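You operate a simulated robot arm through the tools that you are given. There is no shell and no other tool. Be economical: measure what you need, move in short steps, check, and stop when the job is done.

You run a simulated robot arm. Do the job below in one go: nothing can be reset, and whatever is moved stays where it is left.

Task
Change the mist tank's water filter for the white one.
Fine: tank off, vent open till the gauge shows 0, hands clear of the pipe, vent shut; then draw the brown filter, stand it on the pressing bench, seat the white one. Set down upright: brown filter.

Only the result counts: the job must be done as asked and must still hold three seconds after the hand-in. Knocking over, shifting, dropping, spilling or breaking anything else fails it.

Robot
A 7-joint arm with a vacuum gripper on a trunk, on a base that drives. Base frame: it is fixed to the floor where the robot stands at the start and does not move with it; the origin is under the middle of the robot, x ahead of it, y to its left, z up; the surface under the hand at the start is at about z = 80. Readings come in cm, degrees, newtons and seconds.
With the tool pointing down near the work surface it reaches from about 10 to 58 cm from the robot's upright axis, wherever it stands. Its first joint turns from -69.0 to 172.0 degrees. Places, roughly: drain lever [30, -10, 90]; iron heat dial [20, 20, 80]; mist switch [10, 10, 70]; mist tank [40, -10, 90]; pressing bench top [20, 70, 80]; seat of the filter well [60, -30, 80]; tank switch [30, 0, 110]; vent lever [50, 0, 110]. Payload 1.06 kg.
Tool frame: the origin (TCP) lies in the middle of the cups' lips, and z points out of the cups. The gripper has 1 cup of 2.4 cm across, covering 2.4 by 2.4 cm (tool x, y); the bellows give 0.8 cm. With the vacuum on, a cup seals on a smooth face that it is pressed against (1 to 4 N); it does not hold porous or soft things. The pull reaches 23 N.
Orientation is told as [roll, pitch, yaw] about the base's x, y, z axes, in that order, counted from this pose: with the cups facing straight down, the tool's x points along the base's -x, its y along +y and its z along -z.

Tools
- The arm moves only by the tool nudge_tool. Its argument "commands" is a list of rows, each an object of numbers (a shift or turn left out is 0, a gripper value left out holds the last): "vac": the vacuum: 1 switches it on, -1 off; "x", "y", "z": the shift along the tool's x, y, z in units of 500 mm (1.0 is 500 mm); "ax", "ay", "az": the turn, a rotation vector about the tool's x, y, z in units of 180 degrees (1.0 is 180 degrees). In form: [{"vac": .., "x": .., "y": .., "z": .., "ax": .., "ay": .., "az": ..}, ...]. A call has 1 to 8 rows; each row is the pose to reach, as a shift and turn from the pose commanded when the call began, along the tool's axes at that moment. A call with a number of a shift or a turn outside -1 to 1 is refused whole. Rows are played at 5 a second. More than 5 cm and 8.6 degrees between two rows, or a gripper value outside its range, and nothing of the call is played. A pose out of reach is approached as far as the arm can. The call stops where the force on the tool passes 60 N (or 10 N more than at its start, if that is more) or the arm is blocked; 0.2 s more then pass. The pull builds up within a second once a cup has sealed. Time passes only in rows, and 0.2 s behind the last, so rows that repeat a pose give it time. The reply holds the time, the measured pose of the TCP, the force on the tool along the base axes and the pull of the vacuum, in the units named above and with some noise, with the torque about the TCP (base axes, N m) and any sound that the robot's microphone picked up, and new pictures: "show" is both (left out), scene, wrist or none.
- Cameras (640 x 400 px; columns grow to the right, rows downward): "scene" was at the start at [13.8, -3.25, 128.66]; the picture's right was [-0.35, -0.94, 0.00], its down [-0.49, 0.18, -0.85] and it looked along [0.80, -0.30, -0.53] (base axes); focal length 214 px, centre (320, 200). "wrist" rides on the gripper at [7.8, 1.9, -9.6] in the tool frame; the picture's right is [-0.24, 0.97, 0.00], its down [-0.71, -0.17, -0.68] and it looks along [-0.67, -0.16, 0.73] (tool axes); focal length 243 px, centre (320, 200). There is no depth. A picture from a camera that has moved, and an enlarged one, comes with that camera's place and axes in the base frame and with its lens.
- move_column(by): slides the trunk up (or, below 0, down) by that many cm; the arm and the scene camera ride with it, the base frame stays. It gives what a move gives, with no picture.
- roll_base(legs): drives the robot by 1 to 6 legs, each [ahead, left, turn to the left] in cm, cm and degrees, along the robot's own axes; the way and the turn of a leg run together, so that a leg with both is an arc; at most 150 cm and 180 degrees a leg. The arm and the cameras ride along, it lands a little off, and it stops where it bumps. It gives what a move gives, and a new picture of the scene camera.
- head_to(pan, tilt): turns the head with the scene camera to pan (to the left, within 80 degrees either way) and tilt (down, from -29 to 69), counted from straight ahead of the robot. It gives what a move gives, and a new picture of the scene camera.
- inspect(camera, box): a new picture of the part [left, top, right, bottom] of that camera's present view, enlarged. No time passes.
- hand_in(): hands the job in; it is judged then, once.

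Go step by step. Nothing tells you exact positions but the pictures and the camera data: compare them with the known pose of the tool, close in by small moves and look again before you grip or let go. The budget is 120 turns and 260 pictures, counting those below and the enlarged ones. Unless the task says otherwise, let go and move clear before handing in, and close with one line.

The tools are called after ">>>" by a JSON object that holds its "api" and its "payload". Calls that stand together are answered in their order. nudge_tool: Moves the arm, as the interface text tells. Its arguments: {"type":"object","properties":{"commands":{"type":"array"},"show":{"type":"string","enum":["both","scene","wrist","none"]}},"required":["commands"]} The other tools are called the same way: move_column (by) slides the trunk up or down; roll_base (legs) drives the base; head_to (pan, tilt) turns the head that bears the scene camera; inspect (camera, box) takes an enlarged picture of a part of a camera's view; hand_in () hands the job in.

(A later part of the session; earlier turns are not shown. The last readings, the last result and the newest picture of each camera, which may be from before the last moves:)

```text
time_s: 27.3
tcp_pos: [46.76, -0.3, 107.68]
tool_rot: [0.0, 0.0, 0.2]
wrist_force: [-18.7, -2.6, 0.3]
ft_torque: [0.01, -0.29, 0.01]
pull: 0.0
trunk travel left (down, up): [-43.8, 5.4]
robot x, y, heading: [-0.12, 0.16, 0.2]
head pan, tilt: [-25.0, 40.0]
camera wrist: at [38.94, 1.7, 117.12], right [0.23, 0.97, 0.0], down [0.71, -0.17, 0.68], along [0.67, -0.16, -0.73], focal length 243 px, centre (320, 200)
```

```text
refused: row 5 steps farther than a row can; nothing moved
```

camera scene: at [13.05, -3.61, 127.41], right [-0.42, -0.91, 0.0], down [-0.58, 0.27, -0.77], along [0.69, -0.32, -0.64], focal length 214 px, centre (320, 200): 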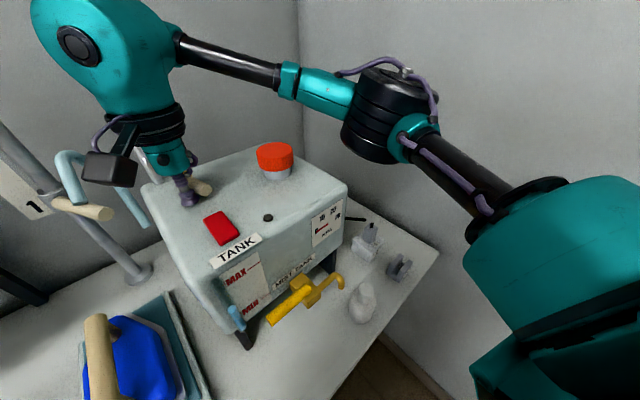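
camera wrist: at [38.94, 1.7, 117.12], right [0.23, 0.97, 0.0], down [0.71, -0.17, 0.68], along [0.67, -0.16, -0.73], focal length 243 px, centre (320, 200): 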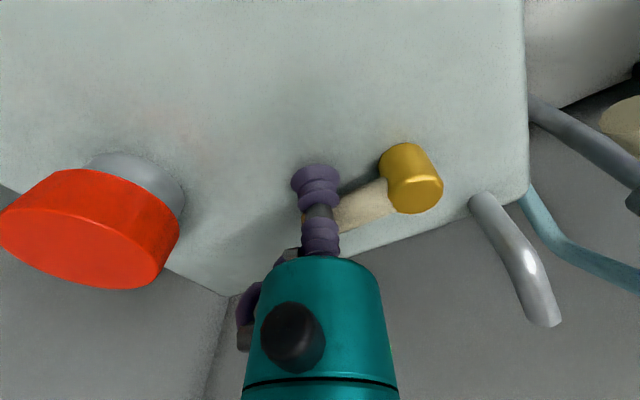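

>>> {"api": "nudge_tool", "payload": {"commands": [{"x": 0.03}, {"x": 0.06}, {"x": 0.06, "z": -0.08}, {"x": 0.06, "z": -0.16, "y": -0.04}, {"x": 0.08, "z": -0.23, "y": -0.09}, {"x": 0.1, "z": -0.3, "y": -0.14}, {"x": 0.1, "z": -0.34, "y": -0.22}, {"x": 0.1, "z": -0.34, "y": -0.3}], "show": "both"}}

```text
time_s: 29.1
tcp_pos: [42.32, -15.35, 124.27]
tool_rot: [0.1, 0.1, 0.1]
wrist_force: [0.2, 0.5, 0.0]
ft_torque: [-0.01, 0.02, 0.0]
pull: 0.0
trunk travel left (down, up): [-43.8, 5.4]
robot x, y, heading: [0.03, 0.35, 0.0]
head pan, tilt: [-25.0, 40.0]
camera scene: at [13.04, -3.67, 127.41], right [-0.42, -0.91, 0.0], down [-0.58, 0.27, -0.77], along [0.69, -0.32, -0.64], focal length 214 px, centre (320, 200)
camera wrist: at [34.57, -13.41, 133.78], right [0.23, 0.97, 0.0], down [0.71, -0.17, 0.68], along [0.67, -0.16, -0.73], focal length 243 px, centre (320, 200)
```

scene: 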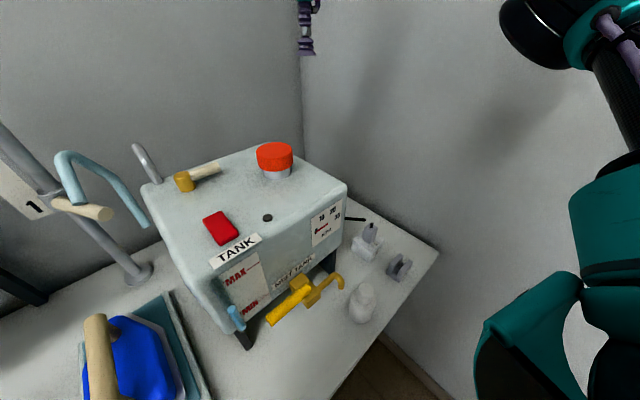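
wrist: 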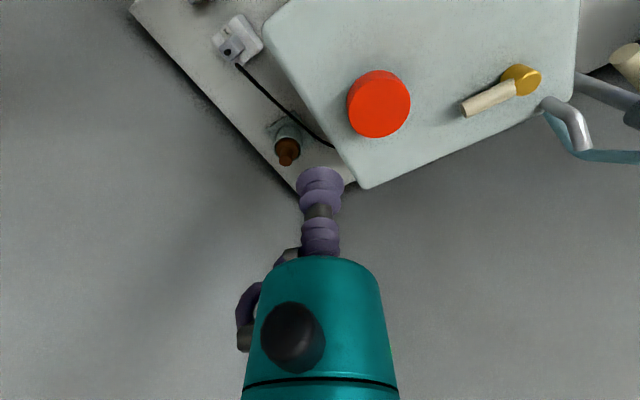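

The vent handle is back in its closed place and the tank hasn't shifted. I zoom on the filter well and look at the table front to see where the base can go.

>>> {"api": "inspect", "payload": {"camera": "wrist", "box": [190, 0, 350, 200]}}

>>> {"api": "head_to", "payload": {"pan": -30, "tilt": 65}}

>>> {"api": "head_to", "payload": {"pan": 30, "tilt": 65}}

```text
2.00 times, centred on (270, 100) of wrist
camera zoom: at [34.57, -13.41, 133.78], right [0.23, 0.97, 0.0], down [0.71, -0.17, 0.68], along [0.67, -0.16, -0.73], focal length 485 px, centre (420, 400)
```

zoom: 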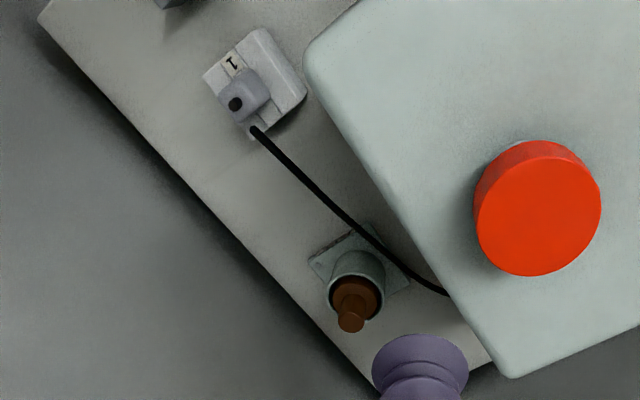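

```text
time_s: 30.0
tcp_pos: [42.38, -15.25, 124.37]
tool_rot: [0.0, 0.1, 0.1]
wrist_force: [0.2, -0.2, 0.0]
ft_torque: [0.0, 0.03, -0.01]
pull: 0.1
trunk travel left (down, up): [-43.8, 5.4]
robot x, y, heading: [0.0, -0.27, 0.5]
head pan, tilt: [-30.0, 65.0]
camera scene: at [10.61, -3.05, 124.19], right [-0.5, -0.87, 0.0], down [-0.79, 0.45, -0.42], along [0.37, -0.21, -0.91], focal length 214 px, centre (320, 200)
```

scene: 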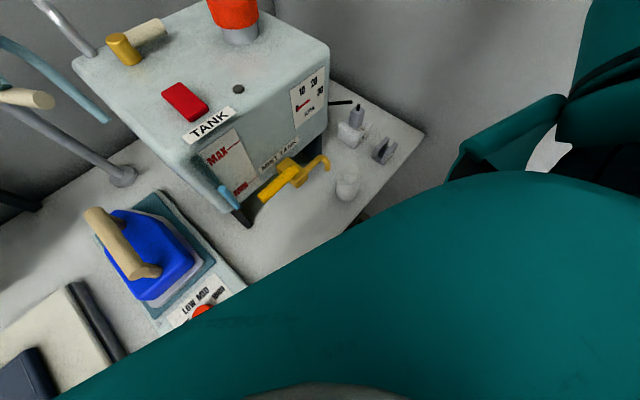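

```text
time_s: 31.3
tcp_pos: [42.43, -15.09, 124.34]
tool_rot: [0.1, 0.0, 0.0]
wrist_force: [-0.1, 0.4, 0.0]
ft_torque: [0.01, 0.04, 0.03]
pull: 0.0
trunk travel left (down, up): [-43.8, 5.4]
robot x, y, heading: [-0.05, 0.26, 0.3]
head pan, tilt: [30.0, 65.0]
camera scene: at [10.59, 3.01, 124.18], right [0.5, -0.87, 0.0], down [-0.78, -0.45, -0.42], along [0.37, 0.21, -0.91], focal length 214 px, centre (320, 200)
```

scene: 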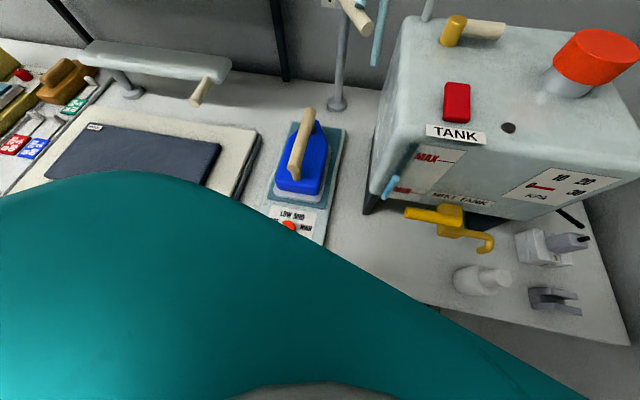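

The bench is turned about 19° to the robot; the filter well is near [61, -27], out of reach from here. I pull the arm in and then drive along the bench to the right.

>>> {"api": "nudge_tool", "payload": {"commands": [{"x": 0.08, "y": 0.03}, {"x": 0.16, "y": 0.07}, {"x": 0.24, "y": 0.11}, {"x": 0.3, "y": 0.16}, {"x": 0.34, "y": 0.2}], "show": "none"}}

>>> {"api": "head_to", "payload": {"pan": -30, "tilt": 40}}

>>> {"api": "roll_base", "payload": {"legs": [[4.4, -12.7, 0]]}}

```text
time_s: 32.5
tcp_pos: [24.89, -5.26, 124.54]
tool_rot: [0.1, -0.1, 0.0]
wrist_force: [-0.3, -0.1, 0.4]
ft_torque: [0.04, 0.02, 0.03]
pull: 0.0
trunk travel left (down, up): [-43.8, 5.4]
robot x, y, heading: [0.11, 0.07, 0.0]
head pan, tilt: [30.0, 65.0]
```

```text
time_s: 33.8
tcp_pos: [24.8, -5.36, 124.82]
tool_rot: [0.3, 0.6, 1.2]
wrist_force: [13.7, -83.7, 45.4]
ft_torque: [10.79, 5.82, 7.72]
pull: 0.1
trunk travel left (down, up): [-43.8, 5.4]
robot x, y, heading: [-0.29, 0.18, -0.0]
head pan, tilt: [-30.0, 40.0]
camera scene: at [12.92, 3.03, 126.77], right [0.37, -0.93, 0.0], down [-0.65, -0.26, -0.71], along [0.66, 0.27, -0.7], focal length 214 px, centre (320, 200)
```

scene: 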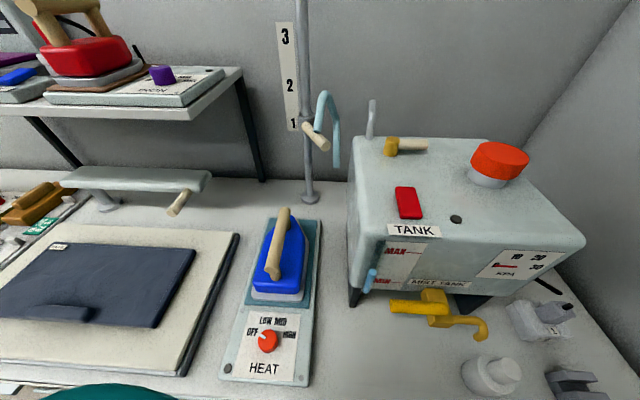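

```text
time_s: 35.5
tcp_pos: [29.29, -18.37, 124.91]
tool_rot: [0.3, 0.4, 1.2]
wrist_force: [16.4, -84.4, 37.1]
ft_torque: [10.58, 5.42, 7.66]
pull: 0.0
trunk travel left (down, up): [-43.8, 5.4]
robot x, y, heading: [4.54, -12.98, -0.3]
head pan, tilt: [-30.0, 40.0]
camera scene: at [17.47, -9.8, 126.88], right [0.38, -0.93, 0.0], down [-0.64, -0.26, -0.72], along [0.67, 0.27, -0.69], focal length 214 px, centre (320, 200)
```

scene: 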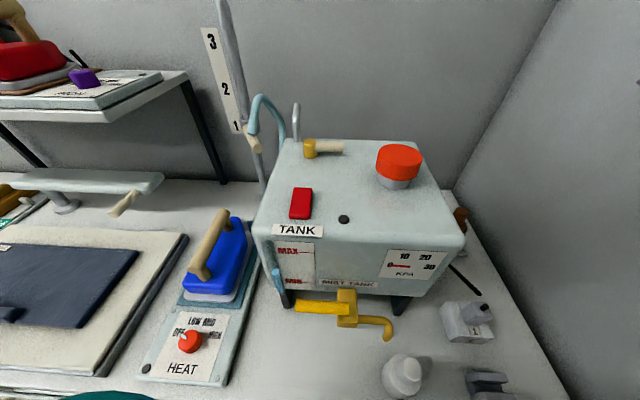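

The turning head is pressing against the gripper. I move the gripper forward and right to free it; the tank itself is fine.

>>> {"api": "nudge_tool", "payload": {"commands": [{"x": -0.04, "y": -0.06}, {"x": -0.1, "y": -0.1}, {"x": -0.18, "y": -0.12}, {"x": -0.2, "y": -0.14}], "show": "scene"}}

```text
time_s: 36.7
tcp_pos: [39.65, -21.58, 124.83]
tool_rot: [-1.4, 0.7, 2.8]
wrist_force: [0.1, 0.2, 0.3]
ft_torque: [0.01, -0.01, -0.01]
pull: 0.0
trunk travel left (down, up): [-43.8, 5.4]
robot x, y, heading: [4.94, -12.6, 0.8]
head pan, tilt: [-30.0, 40.0]
stopped in row 4: the arm was blocked; the commanded pose is now the measured one
camera scene: at [17.48, -14.75, 127.44], right [-0.49, -0.87, 0.01], down [-0.56, 0.3, -0.77], along [0.67, -0.39, -0.64], focal length 214 px, centre (320, 200)
```

scene: 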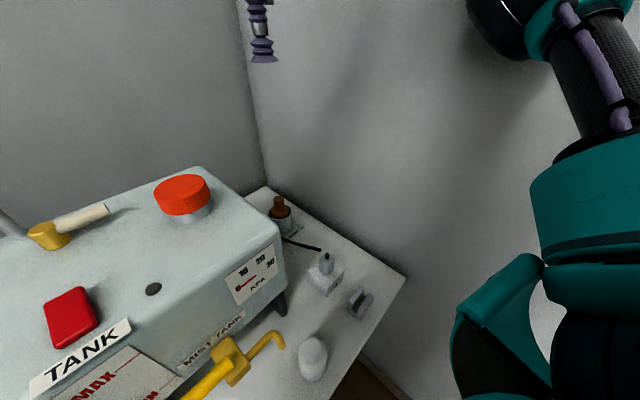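

The head is free and the well with the brown filter is in view. I drive the remaining stretch along the bench.

>>> {"api": "roll_base", "payload": {"legs": [[4.0, -12.0, 0]]}}

>>> {"api": "nudge_tool", "payload": {"commands": [{"ax": -0.008, "ay": 0.004, "az": 0.015}, {"ax": -0.008, "ay": 0.004, "az": 0.015}], "show": "wrist"}}

```text
time_s: 37.5
tcp_pos: [39.17, -21.47, 124.69]
tool_rot: [-1.6, 0.6, 3.7]
wrist_force: [-0.1, 0.4, 0.0]
ft_torque: [-0.03, 0.01, -0.03]
pull: 0.1
trunk travel left (down, up): [-43.8, 5.4]
robot x, y, heading: [4.86, -12.16, 0.8]
head pan, tilt: [-30.0, 40.0]
stopped in leg 1: the robot was blocked; the commanded pose is now the measured one
camera scene: at [17.06, -15.22, 127.5], right [-0.49, -0.87, 0.01], down [-0.56, 0.3, -0.77], along [0.67, -0.38, -0.64], focal length 214 px, centre (320, 200)
```

scene: 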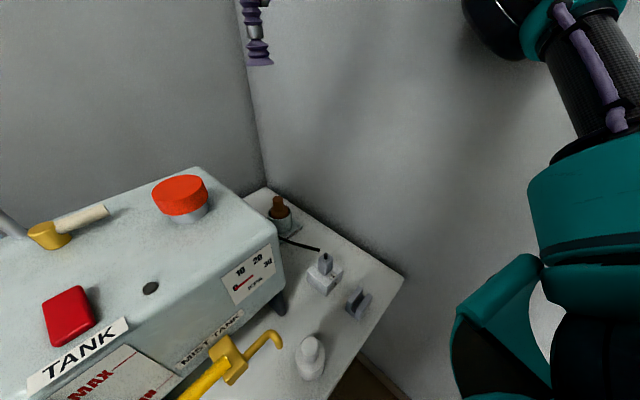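

```text
time_s: 38.1
tcp_pos: [38.88, -21.47, 125.01]
tool_rot: [-0.5, 1.0, 1.0]
wrist_force: [1.2, -0.9, -0.8]
ft_torque: [0.0, 0.0, -0.01]
pull: 0.1
trunk travel left (down, up): [-43.8, 5.4]
robot x, y, heading: [4.62, -12.5, 0.6]
head pan, tilt: [-30.0, 40.0]
camera wrist: at [31.18, -19.49, 134.61], right [0.22, 0.98, -0.01], down [0.72, -0.15, 0.67], along [0.66, -0.16, -0.74], focal length 243 px, centre (320, 200)
```

wrist: 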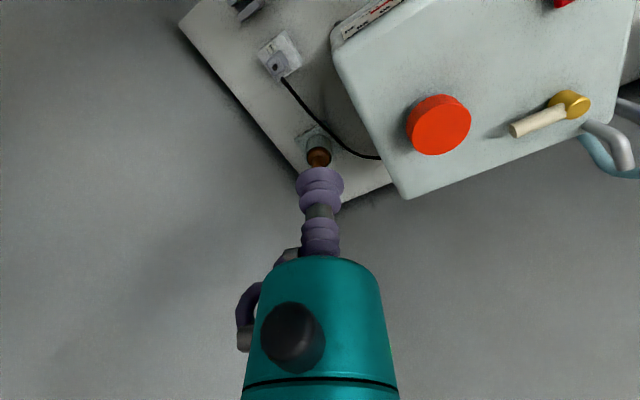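

The base is blocked, most likely the elbow near the right-hand wall. I look at the arm and wall to judge.

>>> {"api": "head_to", "payload": {"pan": -70, "tilt": 15}}

>>> {"api": "head_to", "payload": {"pan": -70, "tilt": 60}}

```text
time_s: 39.2
tcp_pos: [38.9, -21.45, 124.94]
tool_rot: [-0.3, 1.2, 0.9]
wrist_force: [-0.1, 0.3, 0.2]
ft_torque: [0.01, -0.02, 0.02]
pull: 0.0
trunk travel left (down, up): [-43.8, 5.4]
robot x, y, heading: [4.33, -12.69, 0.6]
head pan, tilt: [-70.0, 15.0]
camera scene: at [12.66, -19.68, 131.52], right [-0.94, -0.35, 0.0], down [-0.09, 0.23, -0.97], along [0.34, -0.91, -0.25], focal length 214 px, centre (320, 200)
```

scene: 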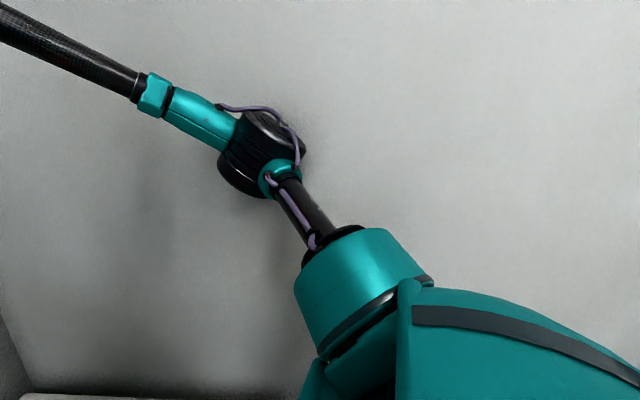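

```text
time_s: 40.3
tcp_pos: [38.89, -21.4, 124.96]
tool_rot: [-0.4, 1.2, 0.9]
wrist_force: [-0.1, 0.0, 0.3]
ft_torque: [-0.01, 0.04, -0.02]
pull: 0.1
trunk travel left (down, up): [-43.8, 5.4]
robot x, y, heading: [4.49, -12.66, 0.4]
head pan, tilt: [-70.0, 60.0]
camera scene: at [11.73, -17.27, 124.86], right [-0.94, -0.35, 0.0], down [-0.3, 0.8, -0.51], along [0.18, -0.48, -0.86], focal length 214 px, centre (320, 200)
```

scene: 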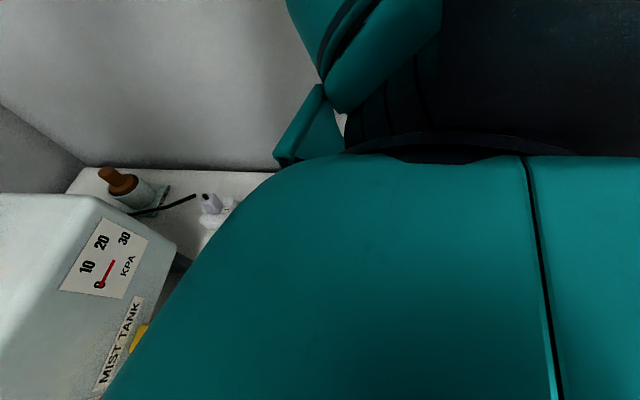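

The elbow is up against the right wall, since it swings out while the tool is close in. From here the filter is within reach, so I extend the tool straight ahead, which should draw the elbow in.

>>> {"api": "nudge_tool", "payload": {"commands": [{"x": -0.04, "y": 0.04, "ax": -0.002, "ay": 0.006, "az": 0.005}, {"x": -0.12, "y": 0.05, "ax": -0.002, "ay": 0.006, "az": 0.005}, {"x": -0.2, "y": 0.05, "ax": -0.002, "ay": 0.006, "az": 0.005}, {"x": -0.26, "y": 0.03, "ax": -0.002, "ay": 0.006, "az": 0.005}, {"x": -0.3, "y": 0.0, "ax": -0.002, "ay": 0.006, "az": 0.005}], "show": "wrist"}}

>>> {"api": "head_to", "payload": {"pan": -55, "tilt": 25}}

```text
time_s: 41.5
tcp_pos: [54.4, -23.27, 124.04]
tool_rot: [0.8, 2.7, -0.3]
wrist_force: [-0.6, 0.5, 0.9]
ft_torque: [0.04, -0.01, 0.05]
pull: 0.0
trunk travel left (down, up): [-43.8, 5.4]
robot x, y, heading: [4.41, -12.62, 0.7]
head pan, tilt: [-70.0, 60.0]
camera wrist: at [47.06, -21.3, 133.87], right [0.24, 0.97, 0.0], down [0.74, -0.19, 0.65], along [0.63, -0.15, -0.76], focal length 243 px, centre (320, 200)
```

wrist: 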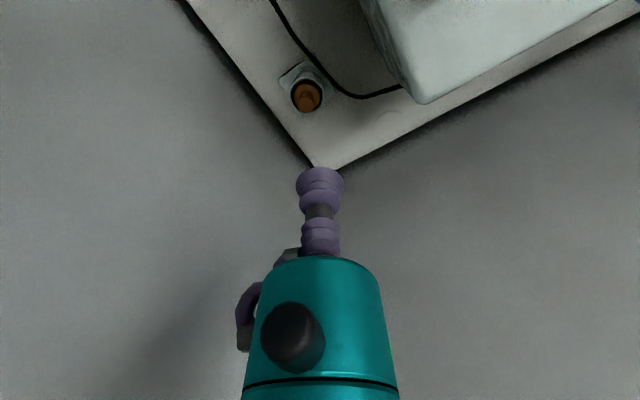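

```text
time_s: 42.5
tcp_pos: [54.3, -23.01, 124.16]
tool_rot: [0.9, 2.6, -0.3]
wrist_force: [0.3, -0.9, 0.0]
ft_torque: [0.0, 0.01, -0.05]
pull: 0.1
trunk travel left (down, up): [-43.8, 5.4]
robot x, y, heading: [4.77, -12.85, 0.6]
head pan, tilt: [-55.0, 25.0]
camera scene: at [15.32, -20.2, 129.74], right [-0.81, -0.58, 0.0], down [-0.25, 0.34, -0.91], along [0.53, -0.74, -0.42], focal length 214 px, centre (320, 200)
```

scene: 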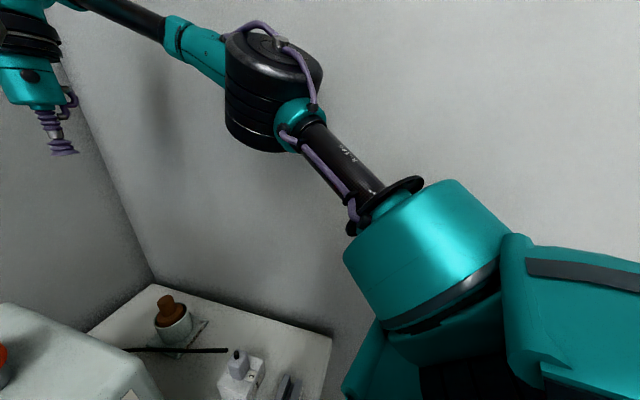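

The arm extends fine and the knob top triangulates to about [59, -26.6, 93]. I try nudging the base a few cm to the right for a more comfortable reach.

>>> {"api": "roll_base", "payload": {"legs": [[1.3, -4.0, 0]]}}

>>> {"api": "nudge_tool", "payload": {"commands": [{"ax": 0.005, "ay": -0.0144, "az": -0.0017}, {"ax": 0.005, "ay": -0.0144, "az": -0.0017}], "show": "wrist"}}

```text
time_s: 43.5
tcp_pos: [55.77, -27.17, 124.15]
tool_rot: [0.9, 2.6, -0.3]
wrist_force: [0.7, 0.5, -0.1]
ft_torque: [0.02, 0.02, -0.02]
pull: 0.0
trunk travel left (down, up): [-43.8, 5.4]
robot x, y, heading: [5.9, -16.58, 0.9]
head pan, tilt: [-55.0, 25.0]
camera scene: at [16.69, -24.2, 129.74], right [-0.81, -0.58, 0.0], down [-0.25, 0.34, -0.91], along [0.53, -0.74, -0.42], focal length 214 px, centre (320, 200)
```

scene: 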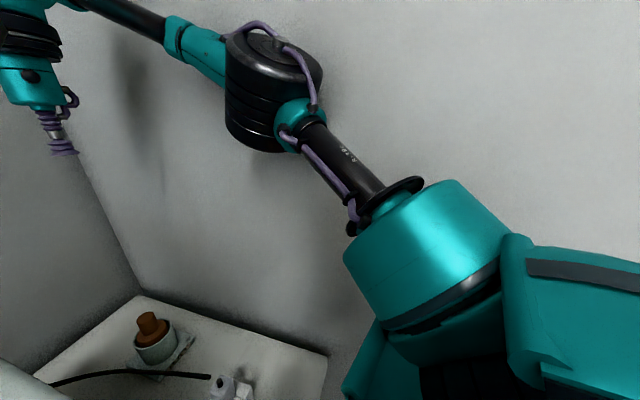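

```text
time_s: 44.1
tcp_pos: [55.65, -27.06, 124.12]
tool_rot: [-0.1, 0.0, 0.0]
wrist_force: [0.2, 0.7, -0.7]
ft_torque: [0.01, -0.03, 0.03]
pull: 0.1
trunk travel left (down, up): [-43.8, 5.4]
robot x, y, heading: [5.97, -16.35, 0.5]
head pan, tilt: [-55.0, 25.0]
camera wrist: at [47.88, -25.03, 133.49], right [0.23, 0.97, 0.0], down [0.71, -0.17, 0.69], along [0.67, -0.16, -0.73], focal length 243 px, centre (320, 200)
```

wrist: 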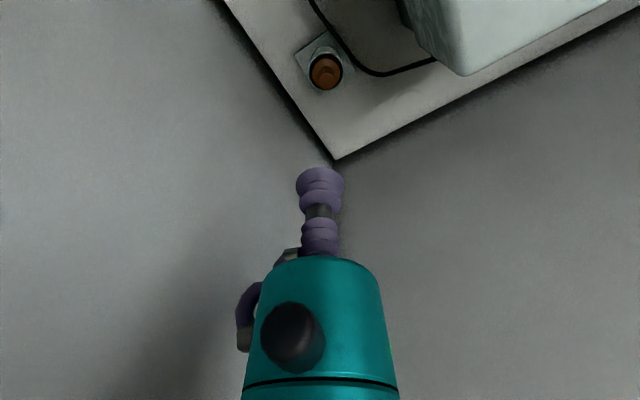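

Now I go down toward the knob in stages, first to about z 104.

>>> {"api": "nudge_tool", "payload": {"commands": [{"x": -0.03, "z": 0.07}, {"x": -0.06, "z": 0.16}, {"x": -0.074, "z": 0.25}, {"x": -0.074, "z": 0.34}, {"x": -0.074, "z": 0.4}, {"x": -0.074, "z": 0.4}], "show": "both"}}

>>> {"api": "inspect", "payload": {"camera": "wrist", "box": [220, 60, 420, 260]}}

```text
time_s: 45.7
tcp_pos: [58.3, -24.13, 105.5]
tool_rot: [-1.1, -1.5, 1.2]
wrist_force: [0.2, 0.4, 0.2]
ft_torque: [0.0, -0.01, 0.02]
pull: 0.1
trunk travel left (down, up): [-43.8, 5.4]
robot x, y, heading: [5.64, -16.13, 0.8]
head pan, tilt: [-55.0, 25.0]
stopped in row 6: the arm was blocked; the commanded pose is now the measured one
camera scene: at [15.28, -21.9, 129.92], right [-0.81, -0.59, 0.0], down [-0.24, 0.33, -0.91], along [0.53, -0.74, -0.41], focal length 214 px, centre (320, 200)
camera wrist: at [50.31, -22.12, 114.65], right [0.21, 0.98, -0.01], down [0.69, -0.14, 0.71], along [0.69, -0.16, -0.71], focal length 243 px, centre (320, 200)
```

scene: 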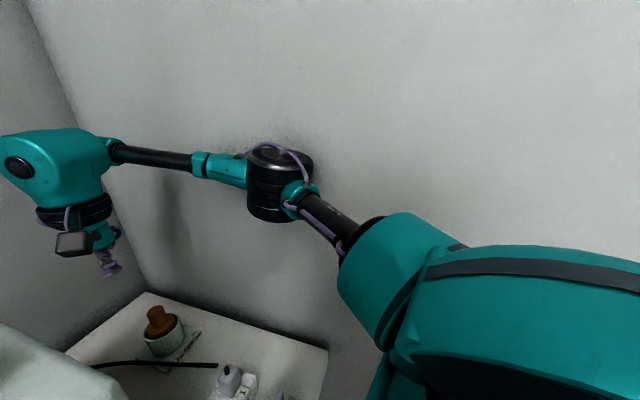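
wrist: 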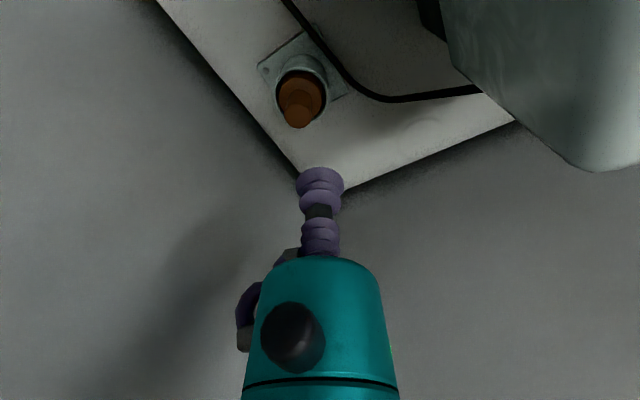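

```text
2.00 times, centred on (320, 160) of wrist
camera zoom: at [50.31, -22.12, 114.65], right [0.21, 0.98, -0.01], down [0.69, -0.14, 0.71], along [0.69, -0.16, -0.71], focal length 485 px, centre (320, 280)
```

zoom: 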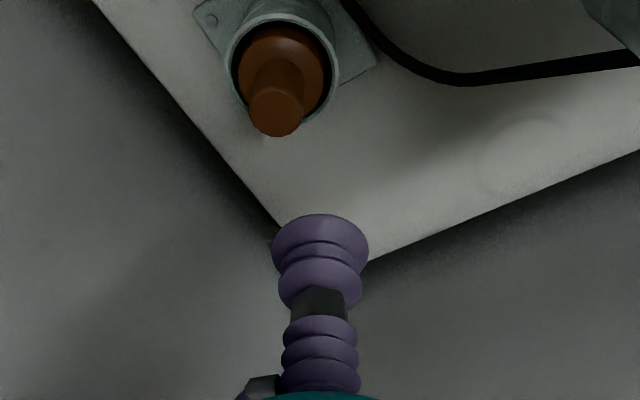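

Lowering the arm pushes the elbow into the wall again. I raise the tool, shift the base left and a bit forward so the arm reaches diagonally, and will use the trunk to go down instead.

>>> {"api": "nudge_tool", "payload": {"commands": [{"z": -0.08}, {"z": -0.16}, {"z": -0.25}, {"z": -0.34, "ax": -0.006, "ay": 0.008, "az": 0.007}, {"z": -0.36, "ax": -0.006, "ay": 0.008, "az": 0.007}], "show": "none"}}

>>> {"api": "roll_base", "payload": {"legs": [[1.5, 7.8, 0]]}}

```text
time_s: 46.9
tcp_pos: [59.31, -26.48, 122.59]
tool_rot: [1.1, 0.8, -0.7]
wrist_force: [0.5, 0.8, 0.1]
ft_torque: [0.0, 0.01, 0.02]
pull: 0.1
trunk travel left (down, up): [-43.8, 5.4]
robot x, y, heading: [5.83, -16.58, 0.7]
head pan, tilt: [-55.0, 25.0]
```

```text
time_s: 48.3
tcp_pos: [60.7, -18.21, 122.59]
tool_rot: [1.0, 0.9, -0.6]
wrist_force: [0.5, 0.0, 0.7]
ft_torque: [-0.03, 0.01, 0.0]
pull: 0.1
trunk travel left (down, up): [-43.8, 5.4]
robot x, y, heading: [7.24, -8.7, 0.8]
head pan, tilt: [-55.0, 25.0]
camera scene: at [18.05, -16.1, 129.74], right [-0.81, -0.58, 0.0], down [-0.25, 0.34, -0.91], along [0.53, -0.74, -0.42], focal length 214 px, centre (320, 200)
```

scene: 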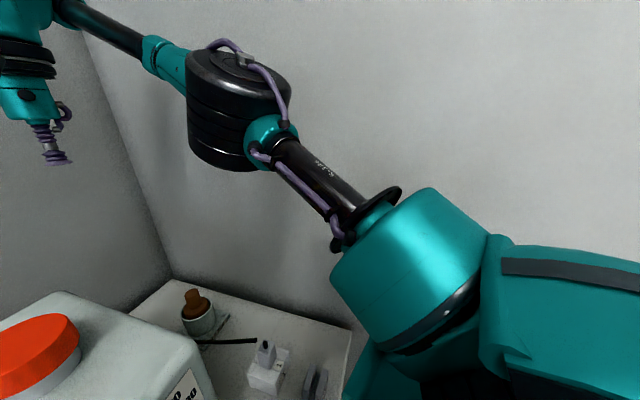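

I move the tool above the filter at this height and look down at the robot's front to see whether the trunk can go down.

>>> {"api": "nudge_tool", "payload": {"commands": [{"x": 0.008, "y": -0.06, "ax": 0.0055, "ay": -0.005, "az": -0.0033}, {"x": 0.02, "y": -0.12, "ax": 0.0055, "ay": -0.005, "az": -0.0033}, {"x": 0.026, "y": -0.172, "ax": 0.0055, "ay": -0.005, "az": -0.0033}, {"x": 0.026, "y": -0.172, "ax": 0.0055, "ay": -0.005, "az": -0.0033}], "show": "wrist"}}

>>> {"api": "head_to", "payload": {"pan": 0, "tilt": 69}}

```text
time_s: 49.3
tcp_pos: [59.3, -26.85, 122.29]
tool_rot: [0.0, 0.0, 0.1]
wrist_force: [-0.5, -0.6, -0.6]
ft_torque: [-0.02, 0.02, 0.02]
pull: 0.0
trunk travel left (down, up): [-43.8, 5.4]
robot x, y, heading: [7.34, -8.88, 1.2]
head pan, tilt: [-55.0, 25.0]
camera wrist: at [51.59, -24.86, 131.62], right [0.23, 0.97, 0.0], down [0.71, -0.17, 0.68], along [0.67, -0.16, -0.73], focal length 243 px, centre (320, 200)
```

wrist: 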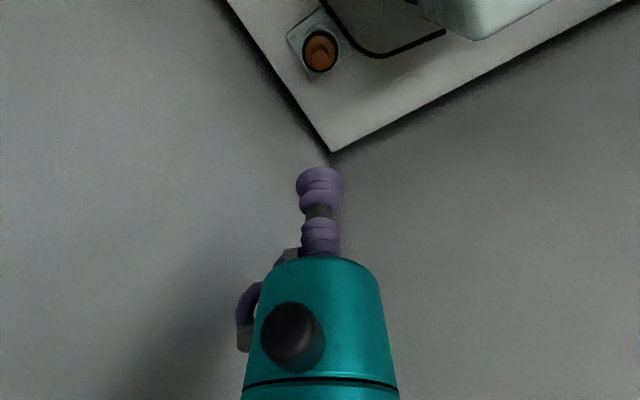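

```text
time_s: 50.5
tcp_pos: [59.46, -26.81, 122.2]
tool_rot: [0.0, 0.0, 0.1]
wrist_force: [0.0, -0.1, -0.6]
ft_torque: [0.0, 0.01, -0.01]
pull: 0.2
trunk travel left (down, up): [-43.8, 5.4]
robot x, y, heading: [6.93, -8.75, 0.9]
head pan, tilt: [0.0, 68.8]
camera scene: at [18.25, -8.6, 123.8], right [0.01, -1.0, 0.0], down [-0.93, -0.01, -0.36], along [0.36, 0.0, -0.93], focal length 214 px, centre (320, 200)
```

scene: 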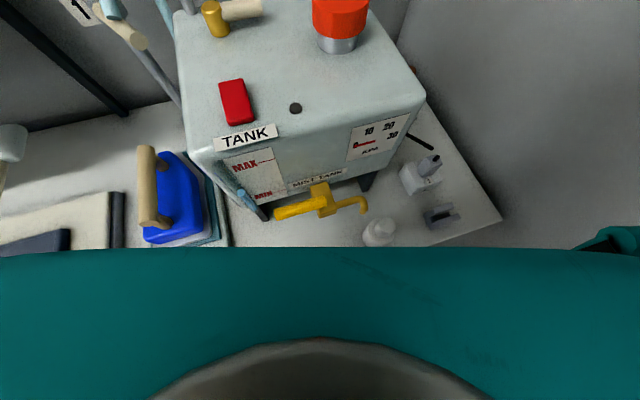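

The chest overhangs the bench, so I'd rather not lower the trunk much. From this new base place I try descending with the arm, stepwise.

>>> {"api": "nudge_tool", "payload": {"commands": [{"z": 0.06}, {"z": 0.12}, {"z": 0.18}, {"z": 0.24}, {"z": 0.3}, {"z": 0.36}, {"z": 0.36}], "show": "wrist"}}

>>> {"api": "head_to", "payload": {"pan": -55, "tilt": 35}}

```text
time_s: 52.1
tcp_pos: [58.88, -26.09, 104.84]
tool_rot: [-0.4, -0.3, 0.2]
wrist_force: [-0.9, 0.9, 0.1]
ft_torque: [0.01, -0.01, 0.0]
pull: 0.0
trunk travel left (down, up): [-43.8, 5.4]
robot x, y, heading: [6.92, -8.72, 0.6]
head pan, tilt: [0.0, 68.8]
camera wrist: at [51.11, -24.06, 114.16], right [0.23, 0.97, -0.01], down [0.7, -0.16, 0.69], along [0.67, -0.16, -0.72], focal length 243 px, centre (320, 200)
```

wrist: 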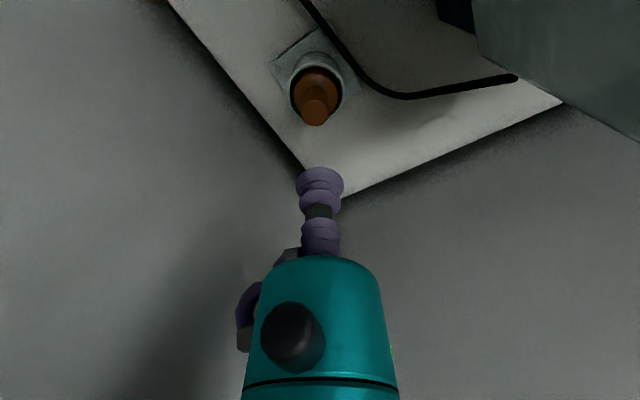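

```text
time_s: 53.4
tcp_pos: [59.01, -26.15, 104.72]
tool_rot: [-0.4, -0.2, 0.1]
wrist_force: [-0.8, 0.2, -0.5]
ft_torque: [-0.06, 0.0, 0.0]
pull: 0.0
trunk travel left (down, up): [-43.8, 5.4]
robot x, y, heading: [7.58, -8.73, 1.0]
head pan, tilt: [-55.0, 35.0]
camera scene: at [17.37, -14.8, 128.26], right [-0.81, -0.59, 0.0], down [-0.33, 0.46, -0.82], along [0.48, -0.67, -0.57], focal length 214 px, centre (320, 200)
```

scene: 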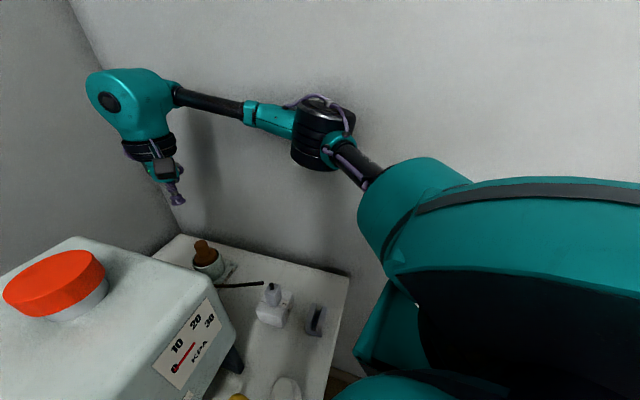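

The elbow again just touches the wall at this height. I raise the tool, square the robot to the bench (turn left 18°) a bit further back so the trunk can be lowered safely.

>>> {"api": "nudge_tool", "payload": {"commands": [{"z": -0.08}, {"z": -0.16}, {"z": -0.24}, {"z": -0.32}, {"z": -0.38}, {"z": -0.38}], "show": "none"}}

>>> {"api": "roll_base", "payload": {"legs": [[-3.0, 0, 0], [0, 0, 18]]}}

>>> {"api": "head_to", "payload": {"pan": 0, "tilt": 69}}

```text
time_s: 54.8
tcp_pos: [59.35, -26.93, 123.37]
tool_rot: [0.1, 0.0, 0.1]
wrist_force: [0.5, -1.1, -0.4]
ft_torque: [0.0, 0.05, -0.04]
pull: 0.0
trunk travel left (down, up): [-43.8, 5.4]
robot x, y, heading: [7.2, -8.78, 0.5]
head pan, tilt: [-55.0, 35.0]
```

```text
time_s: 56.6
tcp_pos: [59.26, -10.92, 123.49]
tool_rot: [0.0, 0.0, 17.0]
wrist_force: [0.1, 0.0, 0.1]
ft_torque: [0.01, 0.0, 0.01]
pull: 0.0
trunk travel left (down, up): [-43.8, 5.4]
robot x, y, heading: [4.14, -8.56, 17.7]
head pan, tilt: [-55.0, 35.0]
camera scene: at [16.42, -12.48, 128.17], right [-0.61, -0.8, 0.0], down [-0.46, 0.35, -0.82], along [0.65, -0.5, -0.57], focal length 214 px, centre (320, 200)
```

scene: 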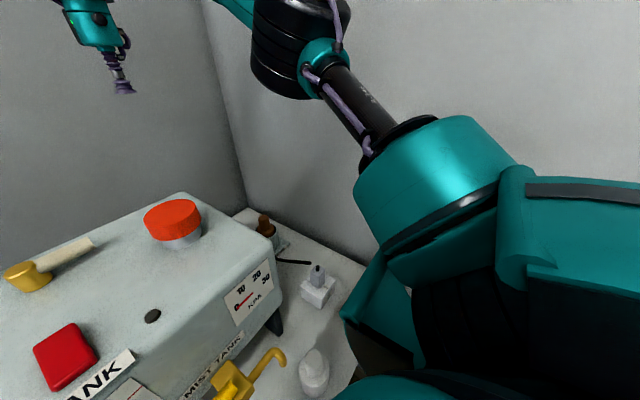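

```text
time_s: 57.8
tcp_pos: [59.25, -10.94, 123.42]
tool_rot: [0.1, 0.1, 16.9]
wrist_force: [-1.0, 0.7, -0.2]
ft_torque: [0.01, -0.02, 0.0]
pull: 0.1
trunk travel left (down, up): [-43.8, 5.4]
robot x, y, heading: [4.35, -8.55, 17.8]
head pan, tilt: [0.0, 68.8]
camera scene: at [14.73, -5.46, 123.8], right [0.3, -0.95, 0.0], down [-0.89, -0.28, -0.36], along [0.35, 0.11, -0.93], focal length 214 px, centre (320, 200)
```

scene: 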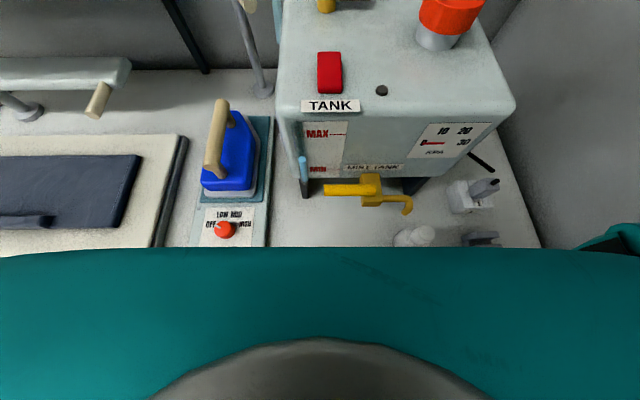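

The robot is now square to the bench. I back it off slightly and to the right, then bring the tool over the filter at this height.

>>> {"api": "roll_base", "payload": {"legs": [[-1.5, -4, 0]]}}

>>> {"api": "nudge_tool", "payload": {"commands": [{"x": 0.015, "y": -0.05}, {"x": 0.03, "y": -0.11}, {"x": 0.045, "y": -0.17}, {"x": 0.062, "y": -0.224}, {"x": 0.062, "y": -0.224}], "show": "wrist"}}

>>> {"api": "head_to", "payload": {"pan": -60, "tilt": 35}}

```text
time_s: 58.9
tcp_pos: [58.96, -15.29, 123.57]
tool_rot: [0.0, -0.1, 17.1]
wrist_force: [-0.8, -0.2, 0.2]
ft_torque: [-0.01, 0.02, 0.02]
pull: 0.2
trunk travel left (down, up): [-43.8, 5.4]
robot x, y, heading: [3.79, -13.26, 17.6]
head pan, tilt: [0.0, 68.8]
camera scene: at [14.51, -9.82, 123.8], right [0.31, -0.95, 0.0], down [-0.89, -0.28, -0.36], along [0.35, 0.11, -0.93], focal length 214 px, centre (320, 200)
```

scene: 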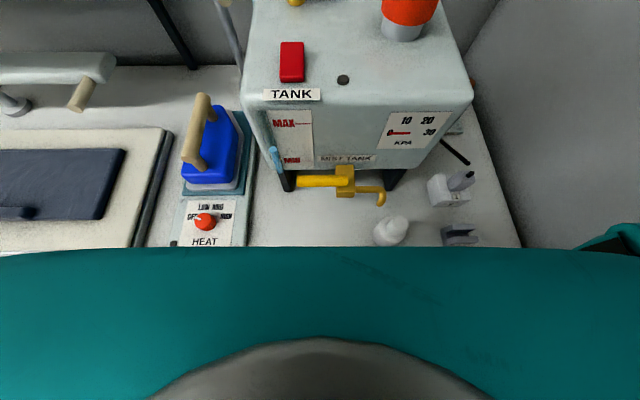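

```text
time_s: 60.1
tcp_pos: [59.51, -26.65, 123.38]
tool_rot: [0.0, 0.1, 17.1]
wrist_force: [0.6, 0.1, 0.1]
ft_torque: [0.02, 0.0, 0.02]
pull: 0.0
trunk travel left (down, up): [-43.8, 5.4]
robot x, y, heading: [3.82, -12.9, 17.7]
head pan, tilt: [0.0, 68.8]
camera wrist: at [51.45, -27.14, 132.82], right [-0.06, 1.0, 0.0], down [0.73, 0.04, 0.68], along [0.68, 0.04, -0.73], focal length 243 px, centre (320, 200)
```

wrist: 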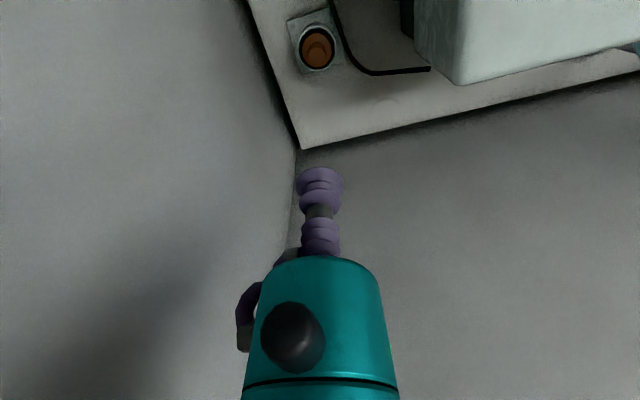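

```text
time_s: 61.4
tcp_pos: [59.41, -26.74, 123.35]
tool_rot: [0.0, -0.1, 17.1]
wrist_force: [0.3, -0.6, 0.5]
ft_torque: [0.02, 0.01, 0.03]
pull: 0.1
trunk travel left (down, up): [-43.8, 5.4]
robot x, y, heading: [4.15, -13.28, 17.8]
head pan, tilt: [-60.0, 35.0]
camera scene: at [15.72, -17.38, 128.16], right [-0.67, -0.74, 0.0], down [-0.43, 0.39, -0.82], along [0.61, -0.55, -0.57], focal length 214 px, centre (320, 200)
```

scene: 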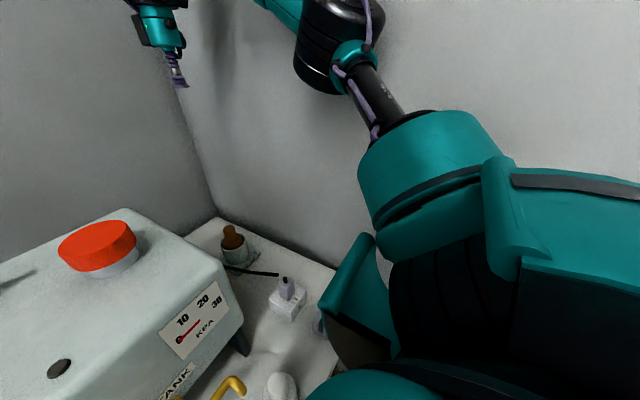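

The tool is above the knob. Lowering the trunk by 6 cm first and checking.

>>> {"api": "move_column", "payload": {"by": -6}}

>>> {"api": "head_to", "payload": {"pan": -70, "tilt": 60}}

```text
time_s: 62.4
tcp_pos: [59.42, -26.5, 117.34]
tool_rot: [-0.1, 0.1, 17.2]
wrist_force: [0.4, 0.5, -0.7]
ft_torque: [0.0, 0.02, -0.01]
pull: 0.2
trunk travel left (down, up): [-37.8, 11.4]
robot x, y, heading: [4.06, -12.81, 17.7]
head pan, tilt: [-60.0, 35.0]
```

```text
time_s: 63.3
tcp_pos: [59.43, -26.45, 117.39]
tool_rot: [-0.2, 0.1, 17.1]
wrist_force: [0.3, 0.9, -0.3]
ft_torque: [-0.02, 0.02, 0.0]
pull: 0.1
trunk travel left (down, up): [-37.8, 11.4]
robot x, y, heading: [4.09, -12.94, 17.8]
head pan, tilt: [-70.0, 60.0]
camera scene: at [16.02, -15.5, 117.83], right [-0.79, -0.61, 0.0], down [-0.53, 0.68, -0.5], along [0.31, -0.4, -0.86], focal length 214 px, centre (320, 200)
```

scene: 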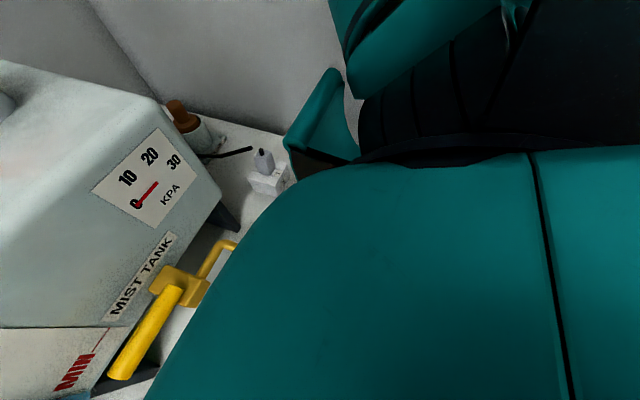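

There is room; I lower the trunk 11 cm more in two steps.

>>> {"api": "move_column", "payload": {"by": -5}}

>>> {"api": "head_to", "payload": {"pan": -50, "tilt": 50}}

>>> {"api": "move_column", "payload": {"by": -5}}

>>> {"api": "nudge_tool", "payload": {"commands": [{}], "show": "both"}}

```text
time_s: 64.2
tcp_pos: [59.02, -25.93, 112.5]
tool_rot: [-0.5, 0.1, 17.1]
wrist_force: [0.3, 0.7, 0.2]
ft_torque: [-0.02, 0.0, 0.0]
pull: 0.1
trunk travel left (down, up): [-32.8, 16.4]
robot x, y, heading: [4.24, -13.05, 17.9]
head pan, tilt: [-70.0, 60.0]
```

```text
time_s: 65.0
tcp_pos: [59.03, -25.86, 112.61]
tool_rot: [-0.6, 0.1, 17.1]
wrist_force: [0.2, 0.2, 0.5]
ft_torque: [0.03, 0.01, -0.04]
pull: 0.1
trunk travel left (down, up): [-32.8, 16.4]
robot x, y, heading: [3.83, -12.95, 17.8]
head pan, tilt: [-50.0, 50.0]
camera scene: at [19.39, -13.36, 113.94], right [-0.53, -0.85, 0.01], down [-0.65, 0.4, -0.65], along [0.55, -0.35, -0.76], focal length 214 px, centre (320, 200)
```

scene: 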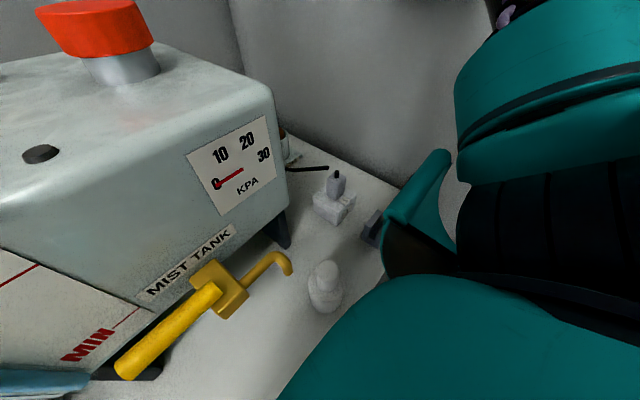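

```text
time_s: 65.9
tcp_pos: [58.8, -25.24, 107.93]
tool_rot: [-0.9, -0.1, 17.3]
wrist_force: [-1.1, -0.5, 0.1]
ft_torque: [0.02, 0.01, -0.01]
pull: 0.1
trunk travel left (down, up): [-27.8, 21.4]
robot x, y, heading: [4.06, -12.99, 17.6]
head pan, tilt: [-50.0, 50.0]
```

```text
time_s: 66.3
tcp_pos: [58.7, -25.35, 107.89]
tool_rot: [-0.9, 0.0, 17.3]
wrist_force: [0.1, -0.8, 0.7]
ft_torque: [0.02, -0.01, 0.01]
pull: 0.1
trunk travel left (down, up): [-27.8, 21.4]
robot x, y, heading: [4.04, -12.92, 17.6]
head pan, tilt: [-50.0, 50.0]
camera scene: at [20.06, -12.62, 109.15], right [-0.53, -0.85, 0.01], down [-0.64, 0.4, -0.65], along [0.55, -0.35, -0.76], focal length 214 px, centre (320, 200)
camera wrist: at [50.73, -25.61, 117.25], right [-0.06, 1.0, -0.02], down [0.72, 0.06, 0.69], along [0.69, 0.03, -0.73], focal length 243 px, centre (320, 200)
```

scene: 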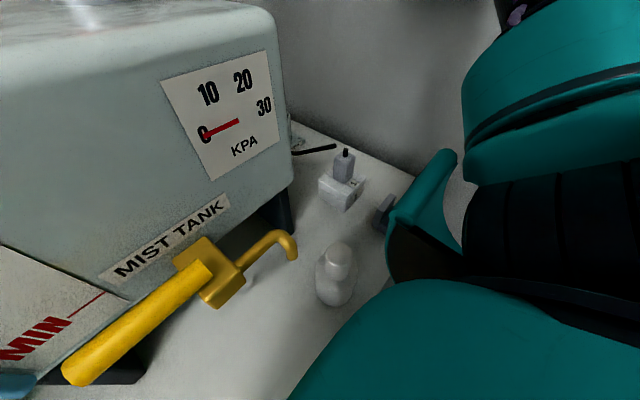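
wrist: 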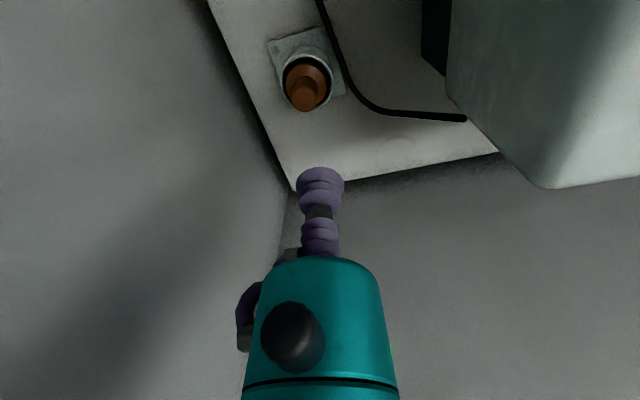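

The robot is tilting slightly, so something touches while the trunk goes down. I raise it back 6 cm at once and look.

>>> {"api": "move_column", "payload": {"by": 6}}

>>> {"api": "head_to", "payload": {"pan": -75, "tilt": 40}}

>>> {"api": "head_to", "payload": {"pan": -80, "tilt": 0}}

```text
time_s: 67.3
tcp_pos: [59.03, -26.03, 114.01]
tool_rot: [-0.5, -0.2, 17.3]
wrist_force: [-0.2, 0.5, 0.1]
ft_torque: [-0.03, -0.02, 0.01]
pull: 0.2
trunk travel left (down, up): [-33.8, 15.4]
robot x, y, heading: [4.14, -13.32, 17.8]
head pan, tilt: [-50.0, 50.0]
```

```text
time_s: 68.2
tcp_pos: [59.04, -26.04, 113.7]
tool_rot: [-0.4, -0.1, 17.1]
wrist_force: [-0.3, -0.2, 1.0]
ft_torque: [0.04, 0.0, 0.03]
pull: 0.1
trunk travel left (down, up): [-33.8, 15.4]
robot x, y, heading: [3.96, -12.82, 17.9]
head pan, tilt: [-75.0, 40.0]
camera scene: at [17.21, -16.63, 116.39], right [-0.84, -0.54, 0.0], down [-0.35, 0.54, -0.77], along [0.42, -0.65, -0.64], focal length 214 px, centre (320, 200)
```

scene: 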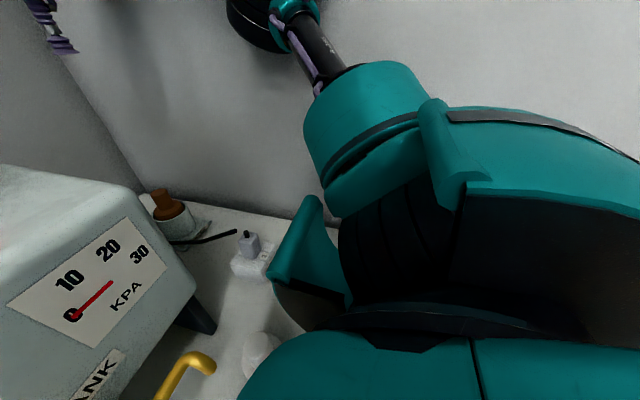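

```text
time_s: 69.3
tcp_pos: [58.98, -26.09, 113.72]
tool_rot: [-0.4, -0.1, 17.2]
wrist_force: [-0.7, 0.4, 0.0]
ft_torque: [-0.01, 0.01, 0.02]
pull: 0.2
trunk travel left (down, up): [-33.8, 15.4]
robot x, y, heading: [4.09, -13.31, 17.9]
head pan, tilt: [-80.0, 0.0]
camera scene: at [16.78, -17.4, 122.76], right [-0.88, -0.47, 0.0], down [0.0, -0.01, -1.0], along [0.47, -0.88, 0.01], focal length 214 px, centre (320, 200)
```

scene: 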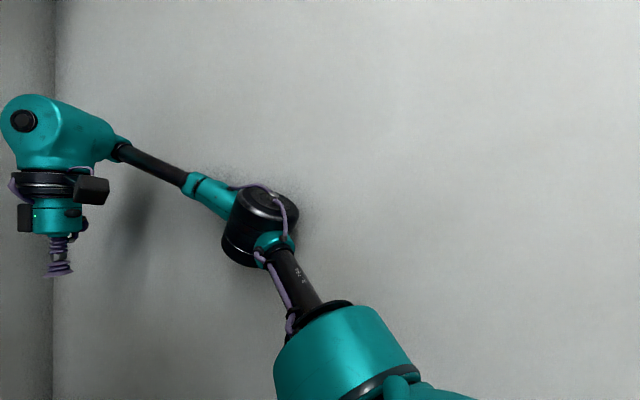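

The elbow is rubbing the wall, which explains the tilt. I move the base 4.3 cm left and 1 cm forward and re-extend, keeping the arm high relative to the trunk.

>>> {"api": "roll_base", "payload": {"legs": [[1.1, 4.3, 0]]}}

>>> {"api": "nudge_tool", "payload": {"commands": [{"ax": -0.002}, {"y": -0.03}, {"y": -0.06}, {"x": 0.01, "y": -0.085}, {"x": 0.01, "y": -0.085}], "show": "wrist"}}

```text
time_s: 70.3
tcp_pos: [59.18, -22.41, 113.43]
tool_rot: [0.1, 0.0, 17.0]
wrist_force: [-0.4, -0.2, 0.0]
ft_torque: [-0.01, 0.0, -0.02]
pull: 0.1
trunk travel left (down, up): [-33.8, 15.4]
robot x, y, heading: [3.95, -8.42, 17.8]
head pan, tilt: [-80.0, 0.0]
camera scene: at [16.95, -13.73, 122.69], right [-0.88, -0.47, 0.0], down [0.0, 0.0, -1.0], along [0.47, -0.88, 0.0], focal length 214 px, centre (320, 200)
```

scene: 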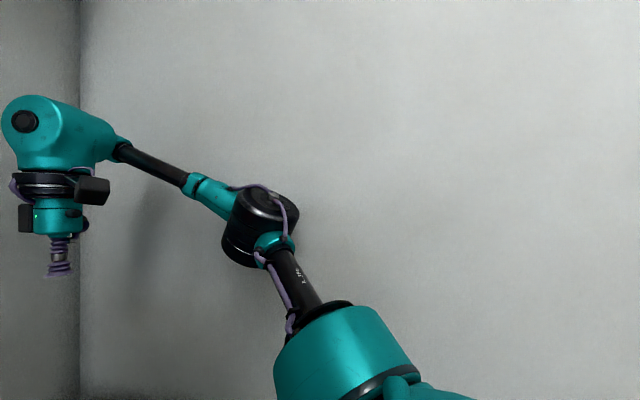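

```text
time_s: 71.5
tcp_pos: [59.65, -26.2, 113.27]
tool_rot: [0.0, -0.2, 16.9]
wrist_force: [0.4, -0.2, -0.4]
ft_torque: [0.03, 0.02, 0.0]
pull: 0.1
out of reach, approached as far as the arm can: row 4, 5
trunk travel left (down, up): [-33.8, 15.4]
robot x, y, heading: [3.98, -8.67, 17.8]
head pan, tilt: [-80.0, 0.0]
camera wrist: at [51.62, -26.66, 122.61], right [-0.06, 1.0, 0.0], down [0.73, 0.04, 0.69], along [0.69, 0.04, -0.73], focal length 243 px, centre (320, 200)
```

wrist: 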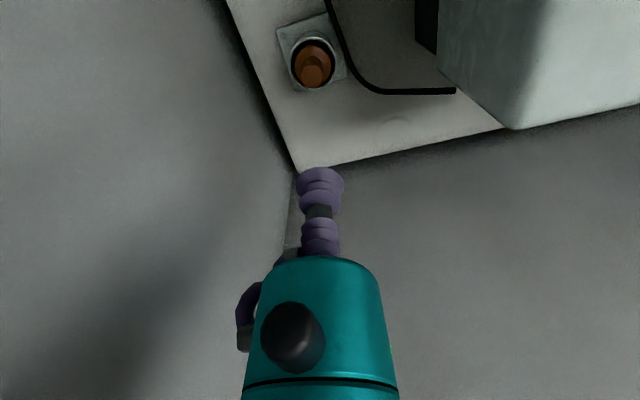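

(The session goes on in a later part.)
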